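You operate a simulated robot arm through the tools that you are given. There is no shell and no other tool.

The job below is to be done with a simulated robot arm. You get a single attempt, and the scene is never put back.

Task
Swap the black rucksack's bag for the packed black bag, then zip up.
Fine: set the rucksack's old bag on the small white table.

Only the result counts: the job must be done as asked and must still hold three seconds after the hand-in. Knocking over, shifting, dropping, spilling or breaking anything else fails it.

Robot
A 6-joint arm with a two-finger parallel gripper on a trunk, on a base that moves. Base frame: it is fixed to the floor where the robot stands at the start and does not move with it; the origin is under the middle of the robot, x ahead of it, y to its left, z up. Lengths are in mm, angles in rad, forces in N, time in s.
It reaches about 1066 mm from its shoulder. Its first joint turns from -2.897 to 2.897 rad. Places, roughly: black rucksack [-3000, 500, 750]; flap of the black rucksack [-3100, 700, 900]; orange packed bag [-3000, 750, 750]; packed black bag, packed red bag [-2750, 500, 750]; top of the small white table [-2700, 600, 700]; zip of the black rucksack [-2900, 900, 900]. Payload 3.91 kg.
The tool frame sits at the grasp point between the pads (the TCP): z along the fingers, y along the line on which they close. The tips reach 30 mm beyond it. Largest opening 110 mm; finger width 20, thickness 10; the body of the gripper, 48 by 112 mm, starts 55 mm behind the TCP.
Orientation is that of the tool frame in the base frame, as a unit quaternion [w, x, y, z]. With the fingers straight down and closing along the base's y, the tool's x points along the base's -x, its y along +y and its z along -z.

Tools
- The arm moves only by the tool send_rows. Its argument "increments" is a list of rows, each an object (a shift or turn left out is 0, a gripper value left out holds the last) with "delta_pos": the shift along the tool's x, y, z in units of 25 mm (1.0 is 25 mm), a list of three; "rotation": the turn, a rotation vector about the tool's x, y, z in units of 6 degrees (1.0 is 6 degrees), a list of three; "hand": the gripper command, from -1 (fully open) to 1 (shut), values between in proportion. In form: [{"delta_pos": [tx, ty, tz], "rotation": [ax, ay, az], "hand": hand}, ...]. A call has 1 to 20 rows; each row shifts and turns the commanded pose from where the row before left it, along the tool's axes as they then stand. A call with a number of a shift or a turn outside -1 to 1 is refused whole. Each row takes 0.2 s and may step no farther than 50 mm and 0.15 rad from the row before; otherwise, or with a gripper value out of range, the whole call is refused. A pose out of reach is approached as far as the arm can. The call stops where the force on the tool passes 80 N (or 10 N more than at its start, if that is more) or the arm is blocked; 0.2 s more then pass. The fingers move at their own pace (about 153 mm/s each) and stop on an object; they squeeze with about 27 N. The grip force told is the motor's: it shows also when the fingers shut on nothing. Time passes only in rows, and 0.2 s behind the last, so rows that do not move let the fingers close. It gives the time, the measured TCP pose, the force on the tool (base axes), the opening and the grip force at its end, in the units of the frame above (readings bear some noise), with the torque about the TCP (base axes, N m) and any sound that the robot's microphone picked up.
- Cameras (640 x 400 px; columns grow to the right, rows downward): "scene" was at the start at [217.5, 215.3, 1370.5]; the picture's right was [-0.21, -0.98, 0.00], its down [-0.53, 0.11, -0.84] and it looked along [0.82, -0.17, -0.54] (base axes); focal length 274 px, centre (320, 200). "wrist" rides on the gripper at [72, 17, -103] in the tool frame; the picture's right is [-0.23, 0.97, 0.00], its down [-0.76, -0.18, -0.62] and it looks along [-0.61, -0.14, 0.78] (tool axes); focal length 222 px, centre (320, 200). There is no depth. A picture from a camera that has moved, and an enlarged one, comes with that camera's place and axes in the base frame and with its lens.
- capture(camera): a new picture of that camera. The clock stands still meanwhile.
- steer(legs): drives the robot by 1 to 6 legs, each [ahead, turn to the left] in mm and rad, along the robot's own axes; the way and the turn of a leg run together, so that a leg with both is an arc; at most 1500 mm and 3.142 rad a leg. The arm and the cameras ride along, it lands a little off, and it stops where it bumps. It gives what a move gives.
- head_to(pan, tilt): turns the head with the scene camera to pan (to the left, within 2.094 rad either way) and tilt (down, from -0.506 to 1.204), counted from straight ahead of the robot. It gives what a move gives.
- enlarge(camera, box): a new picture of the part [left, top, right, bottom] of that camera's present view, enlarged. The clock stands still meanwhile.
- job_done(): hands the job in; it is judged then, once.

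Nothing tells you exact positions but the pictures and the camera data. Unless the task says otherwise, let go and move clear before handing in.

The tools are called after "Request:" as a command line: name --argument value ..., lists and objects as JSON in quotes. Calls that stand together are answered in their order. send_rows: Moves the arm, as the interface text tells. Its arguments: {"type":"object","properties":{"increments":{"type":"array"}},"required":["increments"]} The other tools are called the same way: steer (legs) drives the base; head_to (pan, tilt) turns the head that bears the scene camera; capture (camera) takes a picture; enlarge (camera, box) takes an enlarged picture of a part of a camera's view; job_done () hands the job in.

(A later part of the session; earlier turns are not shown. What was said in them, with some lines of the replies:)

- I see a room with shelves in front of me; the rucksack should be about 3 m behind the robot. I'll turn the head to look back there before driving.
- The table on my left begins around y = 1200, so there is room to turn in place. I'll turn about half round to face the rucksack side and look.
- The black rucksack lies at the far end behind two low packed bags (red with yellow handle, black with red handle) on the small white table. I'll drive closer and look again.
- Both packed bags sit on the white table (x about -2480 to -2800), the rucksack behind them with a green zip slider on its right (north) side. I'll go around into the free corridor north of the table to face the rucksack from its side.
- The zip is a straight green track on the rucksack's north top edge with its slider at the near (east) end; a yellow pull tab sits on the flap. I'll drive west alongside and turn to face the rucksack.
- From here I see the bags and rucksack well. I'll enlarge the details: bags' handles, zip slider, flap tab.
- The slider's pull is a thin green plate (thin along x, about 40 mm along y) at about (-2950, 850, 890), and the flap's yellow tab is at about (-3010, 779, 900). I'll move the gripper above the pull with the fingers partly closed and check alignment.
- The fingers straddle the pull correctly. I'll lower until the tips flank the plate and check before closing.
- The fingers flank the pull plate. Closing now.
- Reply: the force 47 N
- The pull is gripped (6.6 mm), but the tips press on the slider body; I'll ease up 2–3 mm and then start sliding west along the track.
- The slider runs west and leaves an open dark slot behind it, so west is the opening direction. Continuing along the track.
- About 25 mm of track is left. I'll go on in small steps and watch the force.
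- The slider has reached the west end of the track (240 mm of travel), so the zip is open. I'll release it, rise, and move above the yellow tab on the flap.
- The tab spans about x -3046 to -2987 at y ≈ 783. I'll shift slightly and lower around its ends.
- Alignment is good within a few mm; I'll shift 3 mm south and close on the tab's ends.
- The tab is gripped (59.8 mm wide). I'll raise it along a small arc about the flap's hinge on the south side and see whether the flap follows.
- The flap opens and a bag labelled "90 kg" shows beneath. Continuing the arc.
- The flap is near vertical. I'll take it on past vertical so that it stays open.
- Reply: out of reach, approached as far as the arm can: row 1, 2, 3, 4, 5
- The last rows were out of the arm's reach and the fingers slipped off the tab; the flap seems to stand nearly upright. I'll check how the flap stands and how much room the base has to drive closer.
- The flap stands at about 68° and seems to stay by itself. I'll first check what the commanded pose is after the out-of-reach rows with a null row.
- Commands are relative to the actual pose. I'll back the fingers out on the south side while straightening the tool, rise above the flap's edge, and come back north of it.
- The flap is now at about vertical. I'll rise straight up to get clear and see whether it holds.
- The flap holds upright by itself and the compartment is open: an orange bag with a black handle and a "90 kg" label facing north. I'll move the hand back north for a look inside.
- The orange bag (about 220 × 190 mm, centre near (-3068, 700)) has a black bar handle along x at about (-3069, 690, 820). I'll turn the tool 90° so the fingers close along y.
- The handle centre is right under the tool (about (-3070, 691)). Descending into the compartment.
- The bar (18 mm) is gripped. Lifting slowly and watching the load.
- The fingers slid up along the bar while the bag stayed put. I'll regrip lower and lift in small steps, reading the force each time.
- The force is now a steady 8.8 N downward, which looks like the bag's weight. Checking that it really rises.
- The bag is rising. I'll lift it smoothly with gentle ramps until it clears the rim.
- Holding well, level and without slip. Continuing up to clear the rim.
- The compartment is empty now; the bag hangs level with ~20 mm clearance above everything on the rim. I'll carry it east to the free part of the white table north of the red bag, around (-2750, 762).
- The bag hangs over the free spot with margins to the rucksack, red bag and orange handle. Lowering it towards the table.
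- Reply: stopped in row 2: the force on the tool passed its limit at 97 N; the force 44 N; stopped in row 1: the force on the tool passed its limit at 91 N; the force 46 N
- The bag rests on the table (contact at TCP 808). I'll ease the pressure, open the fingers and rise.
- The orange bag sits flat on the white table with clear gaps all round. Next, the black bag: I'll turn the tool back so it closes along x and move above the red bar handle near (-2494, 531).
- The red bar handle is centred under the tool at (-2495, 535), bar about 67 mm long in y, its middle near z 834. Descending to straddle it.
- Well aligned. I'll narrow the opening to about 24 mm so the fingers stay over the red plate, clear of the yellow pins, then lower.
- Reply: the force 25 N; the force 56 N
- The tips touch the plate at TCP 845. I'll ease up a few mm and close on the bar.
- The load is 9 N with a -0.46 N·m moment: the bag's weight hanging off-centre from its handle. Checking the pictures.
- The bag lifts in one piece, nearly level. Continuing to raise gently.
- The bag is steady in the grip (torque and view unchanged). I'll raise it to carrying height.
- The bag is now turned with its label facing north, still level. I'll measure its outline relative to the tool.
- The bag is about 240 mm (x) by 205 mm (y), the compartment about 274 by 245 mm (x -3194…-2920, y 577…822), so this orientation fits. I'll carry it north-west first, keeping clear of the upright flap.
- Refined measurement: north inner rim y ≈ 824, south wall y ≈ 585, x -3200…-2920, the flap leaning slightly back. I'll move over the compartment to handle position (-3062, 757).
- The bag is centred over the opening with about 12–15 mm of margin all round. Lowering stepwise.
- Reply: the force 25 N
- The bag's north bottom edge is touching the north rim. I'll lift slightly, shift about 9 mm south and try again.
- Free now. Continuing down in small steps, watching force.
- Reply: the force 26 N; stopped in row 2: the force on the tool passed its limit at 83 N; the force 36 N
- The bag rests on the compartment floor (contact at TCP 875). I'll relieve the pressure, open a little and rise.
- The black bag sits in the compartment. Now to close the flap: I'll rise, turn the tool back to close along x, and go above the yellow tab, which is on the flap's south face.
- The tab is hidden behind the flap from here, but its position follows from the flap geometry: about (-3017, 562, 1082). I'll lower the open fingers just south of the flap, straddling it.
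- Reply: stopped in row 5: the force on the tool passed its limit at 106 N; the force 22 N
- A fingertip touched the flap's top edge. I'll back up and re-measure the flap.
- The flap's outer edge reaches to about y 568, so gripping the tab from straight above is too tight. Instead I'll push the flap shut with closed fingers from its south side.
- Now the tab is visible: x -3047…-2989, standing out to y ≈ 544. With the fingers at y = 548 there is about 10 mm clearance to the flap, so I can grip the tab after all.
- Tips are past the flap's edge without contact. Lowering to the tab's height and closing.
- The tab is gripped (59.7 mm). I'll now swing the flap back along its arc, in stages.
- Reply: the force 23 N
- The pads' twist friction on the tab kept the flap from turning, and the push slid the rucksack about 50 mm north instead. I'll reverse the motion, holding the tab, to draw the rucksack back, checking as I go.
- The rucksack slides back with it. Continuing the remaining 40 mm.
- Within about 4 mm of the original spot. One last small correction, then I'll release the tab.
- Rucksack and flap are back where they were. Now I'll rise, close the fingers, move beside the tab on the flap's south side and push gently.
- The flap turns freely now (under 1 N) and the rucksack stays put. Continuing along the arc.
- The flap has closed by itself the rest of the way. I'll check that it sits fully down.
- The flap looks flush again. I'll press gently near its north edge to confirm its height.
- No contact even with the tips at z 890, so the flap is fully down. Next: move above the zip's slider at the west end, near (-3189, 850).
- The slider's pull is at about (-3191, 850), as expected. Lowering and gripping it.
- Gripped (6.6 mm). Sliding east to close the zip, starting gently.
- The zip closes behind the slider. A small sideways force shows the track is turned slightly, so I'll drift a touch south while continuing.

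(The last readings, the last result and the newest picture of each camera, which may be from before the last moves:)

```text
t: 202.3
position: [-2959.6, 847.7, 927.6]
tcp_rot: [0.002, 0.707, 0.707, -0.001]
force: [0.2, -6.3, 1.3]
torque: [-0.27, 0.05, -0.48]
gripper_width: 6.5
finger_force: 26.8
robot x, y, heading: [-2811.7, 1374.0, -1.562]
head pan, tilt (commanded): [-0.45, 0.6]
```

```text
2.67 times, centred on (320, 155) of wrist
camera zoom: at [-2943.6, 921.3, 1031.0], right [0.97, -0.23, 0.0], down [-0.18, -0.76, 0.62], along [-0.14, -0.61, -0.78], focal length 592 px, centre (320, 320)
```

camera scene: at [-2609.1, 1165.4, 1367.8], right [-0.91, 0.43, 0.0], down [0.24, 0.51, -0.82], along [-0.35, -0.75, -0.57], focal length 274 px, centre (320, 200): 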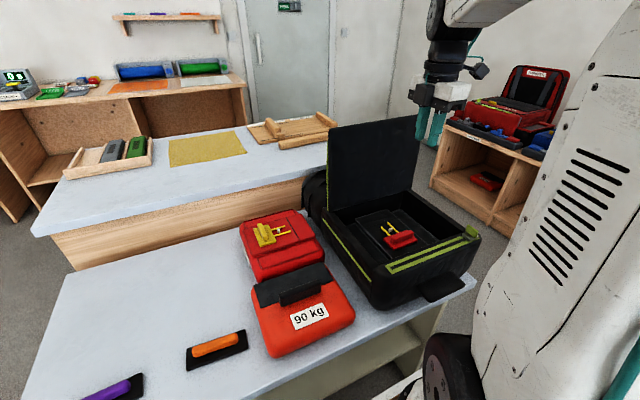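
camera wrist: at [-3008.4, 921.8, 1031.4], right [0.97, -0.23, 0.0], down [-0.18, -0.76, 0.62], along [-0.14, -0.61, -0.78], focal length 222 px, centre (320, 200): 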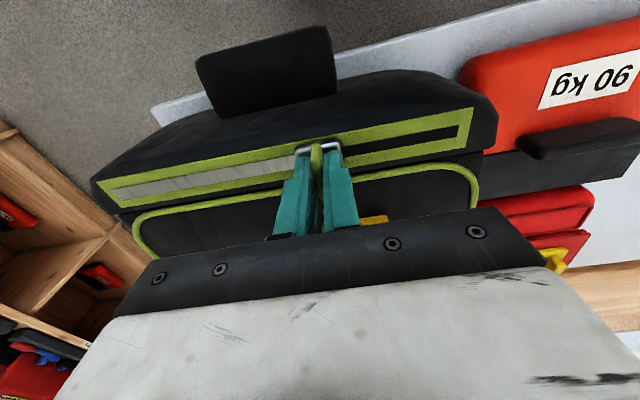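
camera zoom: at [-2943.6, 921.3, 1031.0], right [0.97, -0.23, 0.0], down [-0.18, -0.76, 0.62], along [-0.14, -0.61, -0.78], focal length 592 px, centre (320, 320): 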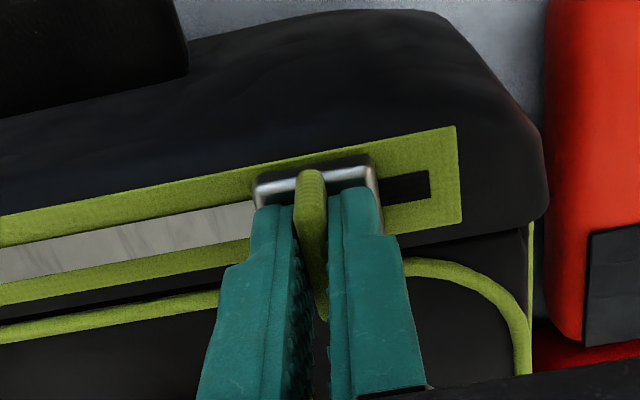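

About 14 mm of slot remains. Continuing in small steps.

Request:
send_rows --increments '[{"delta_pos": [-0.01, 0.25, 0]}, {"delta_pos": [-0.01, 0.2, 0]}, {}]'

Request:
enlarge --camera "wrist" --box '[200, 80, 440, 230]'

```text
t: 203.1
position: [-2948.2, 848.6, 928.3]
tcp_rot: [0.0, 0.708, 0.707, 0.0]
force: [0.1, -2.6, -0.5]
torque: [-0.12, 0.05, -0.43]
gripper_width: 6.3
finger_force: 26.8
robot x, y, heading: [-2808.6, 1373.8, -1.561]
head pan, tilt (commanded): [-0.45, 0.6]
```

```text
2.67 times, centred on (320, 155) of wrist
camera zoom: at [-2932.1, 921.7, 1031.2], right [0.97, -0.23, 0.0], down [-0.18, -0.76, 0.62], along [-0.14, -0.61, -0.78], focal length 592 px, centre (320, 320)
```

zoom: 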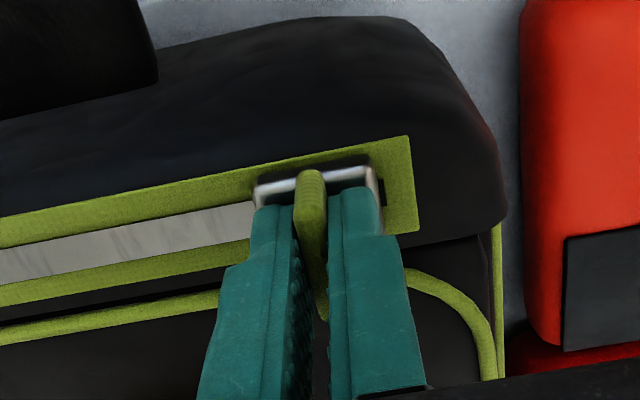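

Request:
send_rows --increments '[{"delta_pos": [0, 0.1, 0]}, {"delta_pos": [0, 0.08, 0]}, {}]'

Request:
enlarge --camera "wrist" --box '[200, 80, 440, 230]'

```text
t: 203.9
position: [-2943.0, 849.1, 927.8]
tcp_rot: [0.0, 0.707, 0.707, 0.001]
force: [0.6, 4.0, -0.9]
torque: [0.3, 0.05, -0.45]
gripper_width: 6.3
finger_force: 27.2
robot x, y, heading: [-2804.1, 1371.8, -1.559]
head pan, tilt (commanded): [-0.45, 0.6]
```

```text
2.67 times, centred on (320, 155) of wrist
camera zoom: at [-2927.3, 921.5, 1031.3], right [0.97, -0.23, 0.0], down [-0.18, -0.76, 0.62], along [-0.14, -0.61, -0.78], focal length 592 px, centre (320, 320)
```

zoom: 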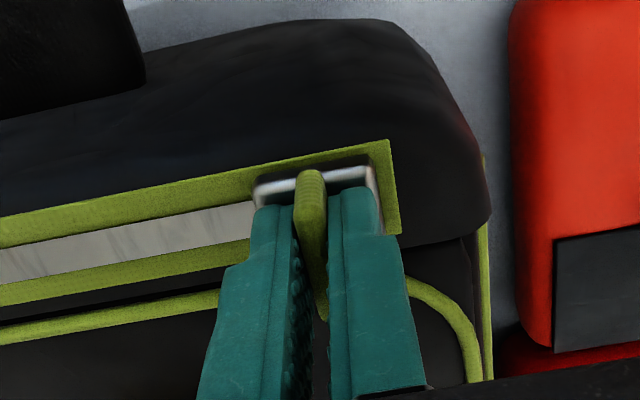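

The slider's margin to the tape end now matches the original closed state within 1 mm. A final 1.5 mm nudge and check.

Request:
send_rows --increments '[{"delta_pos": [0, 0.06, 0]}, {}]'

Request:
enlarge --camera "wrist" --box '[200, 60, 440, 210]'

```text
t: 204.5
position: [-2942.9, 848.0, 929.1]
tcp_rot: [0.0, 0.708, 0.707, 0.001]
force: [-1.6, 4.7, 0.3]
torque: [0.31, 0.03, -0.48]
gripper_width: 6.3
finger_force: 27.2
robot x, y, heading: [-2807.9, 1374.3, -1.554]
head pan, tilt (commanded): [-0.45, 0.6]
```

```text
2.67 times, centred on (320, 135) of wrist
camera zoom: at [-2926.0, 921.3, 1031.3], right [0.97, -0.23, 0.0], down [-0.18, -0.76, 0.62], along [-0.14, -0.61, -0.78], focal length 592 px, centre (320, 373)
```

zoom: 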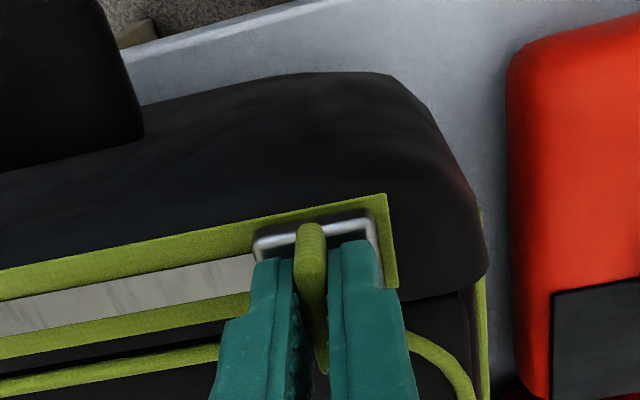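

The zip is fully closed again, matching the original appearance. Releasing the pull and rising clear.

Request:
send_rows --increments '[{"hand": 0.6}, {"hand": 0.2}, {}, {"delta_pos": [0, 0, -0.5]}, {"delta_pos": [0, 0, -0.9]}, {"delta_pos": [0, 0, -1]}, {"delta_pos": [0, 0, -1]}, {"delta_pos": [0, 0, -1]}, {"delta_pos": [0, 0, -1]}, {"delta_pos": [0, 0, -1]}, {"delta_pos": [0, 0, -1]}, {"delta_pos": [0, 0, -1]}, {}]'

Request:
capture --camera "wrist"

Request:
head_to --pan -0.3 --tilt 0.75

Request:
capture --camera "scene"

```text
t: 207.3
position: [-2941.4, 848.9, 1137.3]
tcp_rot: [0.001, 0.708, 0.706, 0.002]
force: [0.2, -0.4, -0.4]
torque: [0.04, -0.02, -0.04]
gripper_width: 44.1
finger_force: 0.0
robot x, y, heading: [-2808.7, 1374.6, -1.555]
head pan, tilt (commanded): [-0.45, 0.6]
```

```text
taken
camera wrist: at [-2925.4, 921.2, 1240.9], right [0.97, -0.23, 0.0], down [-0.18, -0.76, 0.62], along [-0.14, -0.61, -0.78], focal length 222 px, centre (320, 200)
```

wrist: 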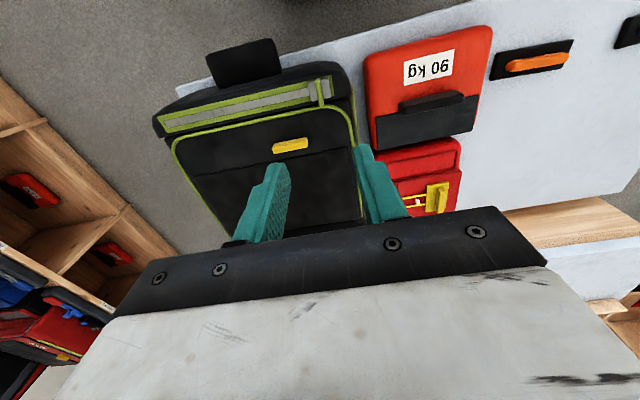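

```text
t: 208.0
position: [-2940.9, 847.5, 1137.1]
tcp_rot: [0.0, 0.708, 0.707, 0.0]
force: [0.7, 0.7, 0.0]
torque: [0.0, -0.01, -0.01]
gripper_width: 44.0
finger_force: 0.0
robot x, y, heading: [-2807.2, 1373.7, -1.56]
head pan, tilt (commanded): [-0.3, 0.75]
```

```text
taken
camera scene: at [-2595.2, 1166.0, 1355.0], right [-0.96, 0.29, 0.0], down [0.19, 0.65, -0.73], along [-0.21, -0.7, -0.68], focal length 274 px, centre (320, 200)
```

scene: 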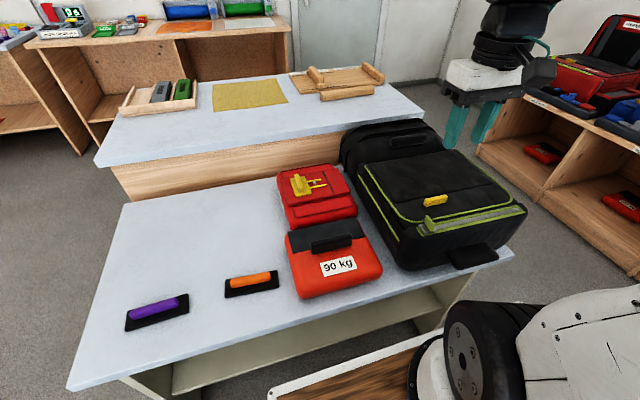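

Request:
enlarge --camera "scene" --box '[340, 110, 540, 280]'

Request:
enlarge --camera "wrist" --box '[140, 30, 500, 240]'

Request:
enlarge --camera "scene" --box '[220, 150, 400, 310]'

```text
2.35 times, centred on (440, 195) of scene
camera zoom: at [-2595.2, 1166.0, 1355.0], right [-0.96, 0.29, 0.0], down [0.19, 0.65, -0.73], along [-0.21, -0.7, -0.68], focal length 644 px, centre (38, 212)
```

zoom: 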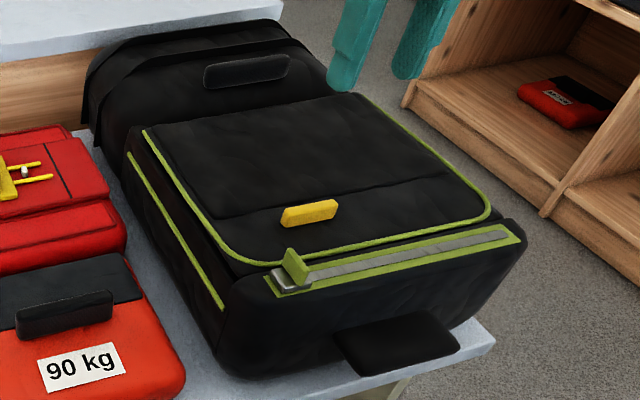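

```text
1.78 times, centred on (320, 135) of wrist
camera zoom: at [-2925.4, 921.2, 1240.6], right [0.97, -0.23, 0.0], down [-0.18, -0.76, 0.62], along [-0.14, -0.61, -0.78], focal length 395 px, centre (320, 316)
```

zoom: 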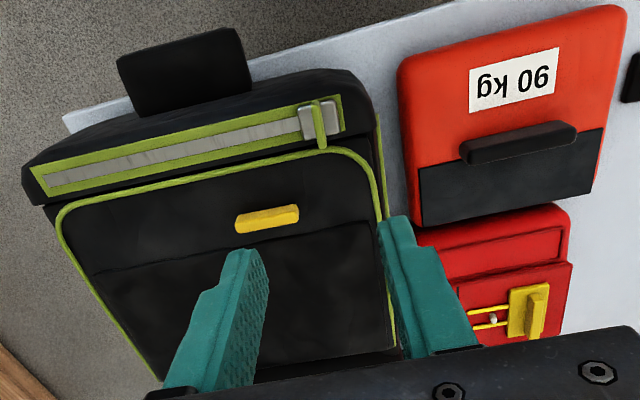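

```text
2.50 times, centred on (310, 230) of scene
camera zoom: at [-2595.2, 1166.0, 1355.0], right [-0.96, 0.29, 0.0], down [0.19, 0.65, -0.73], along [-0.21, -0.7, -0.68], focal length 684 px, centre (345, 125)
```

zoom: 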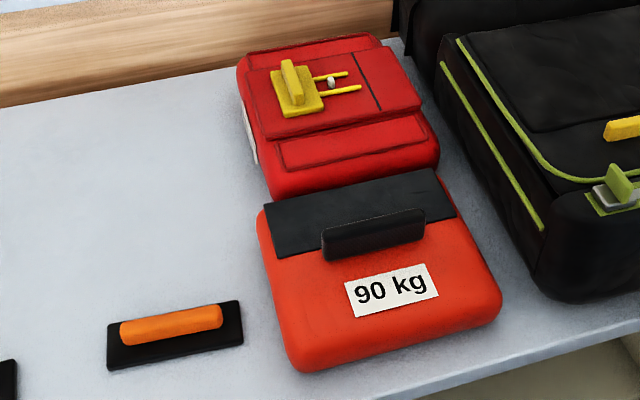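

Request:
enlarge --camera "wrist" --box '[270, 60, 370, 122]'

Request:
enlarge --camera "scene" --box '[410, 180, 540, 260]'

```text
6.40 times, centred on (320, 91) of wrist
camera zoom: at [-2925.4, 921.2, 1240.6], right [0.97, -0.23, 0.0], down [-0.18, -0.76, 0.62], along [-0.14, -0.61, -0.78], focal length 1422 px, centre (320, 898)
```

zoom: 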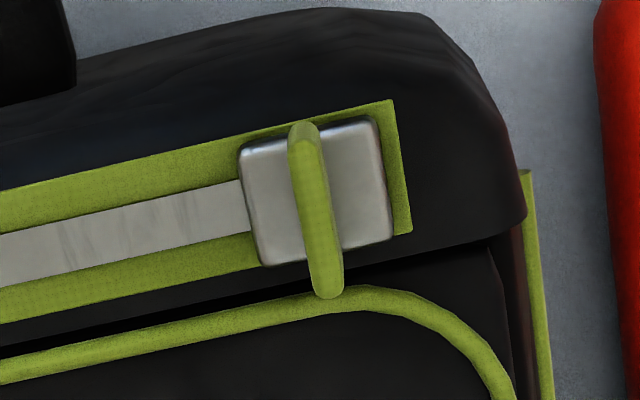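

```text
4.92 times, centred on (475, 220) of scene
camera zoom: at [-2595.2, 1166.0, 1355.0], right [-0.96, 0.29, 0.0], down [0.19, 0.65, -0.73], along [-0.21, -0.7, -0.68], focal length 1347 px, centre (-443, 102)
```

zoom: 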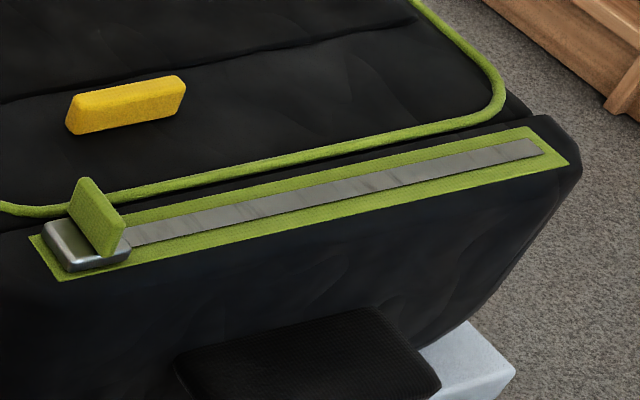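

The zip is fully shut, the flap is flush with the black bag under it, and the orange bag lies flat on the small white table. The red bag and the two handle pads are where they were, the rucksack sits within about 10 mm of its first spot, and the hand is clear, so I'm handing in.

Request:
job_done

```text
The job is handed in.
```

The swap is done and handed in. The packed black bag is in the black rucksack, the flap is closed and the zip is fully shut. The old orange bag ("90 kg") lies flat on the small white table.

- **Rucksack moved briefly:** my first try at closing the flap slid the rucksack about 50 mm north. I drew it back, and it now sits about 10 mm from where it started, turned very slightly.
- **Everything else:** the red bag and the orange and purple handles on the table look unmoved in the last pictures. The gripper had let go and was well above the rucksack at hand-in.
- **Not seen at the end:** the black bag is hidden under the closed flap. I saw it in the compartment just before the flap came down, and the flap closed flush over it.
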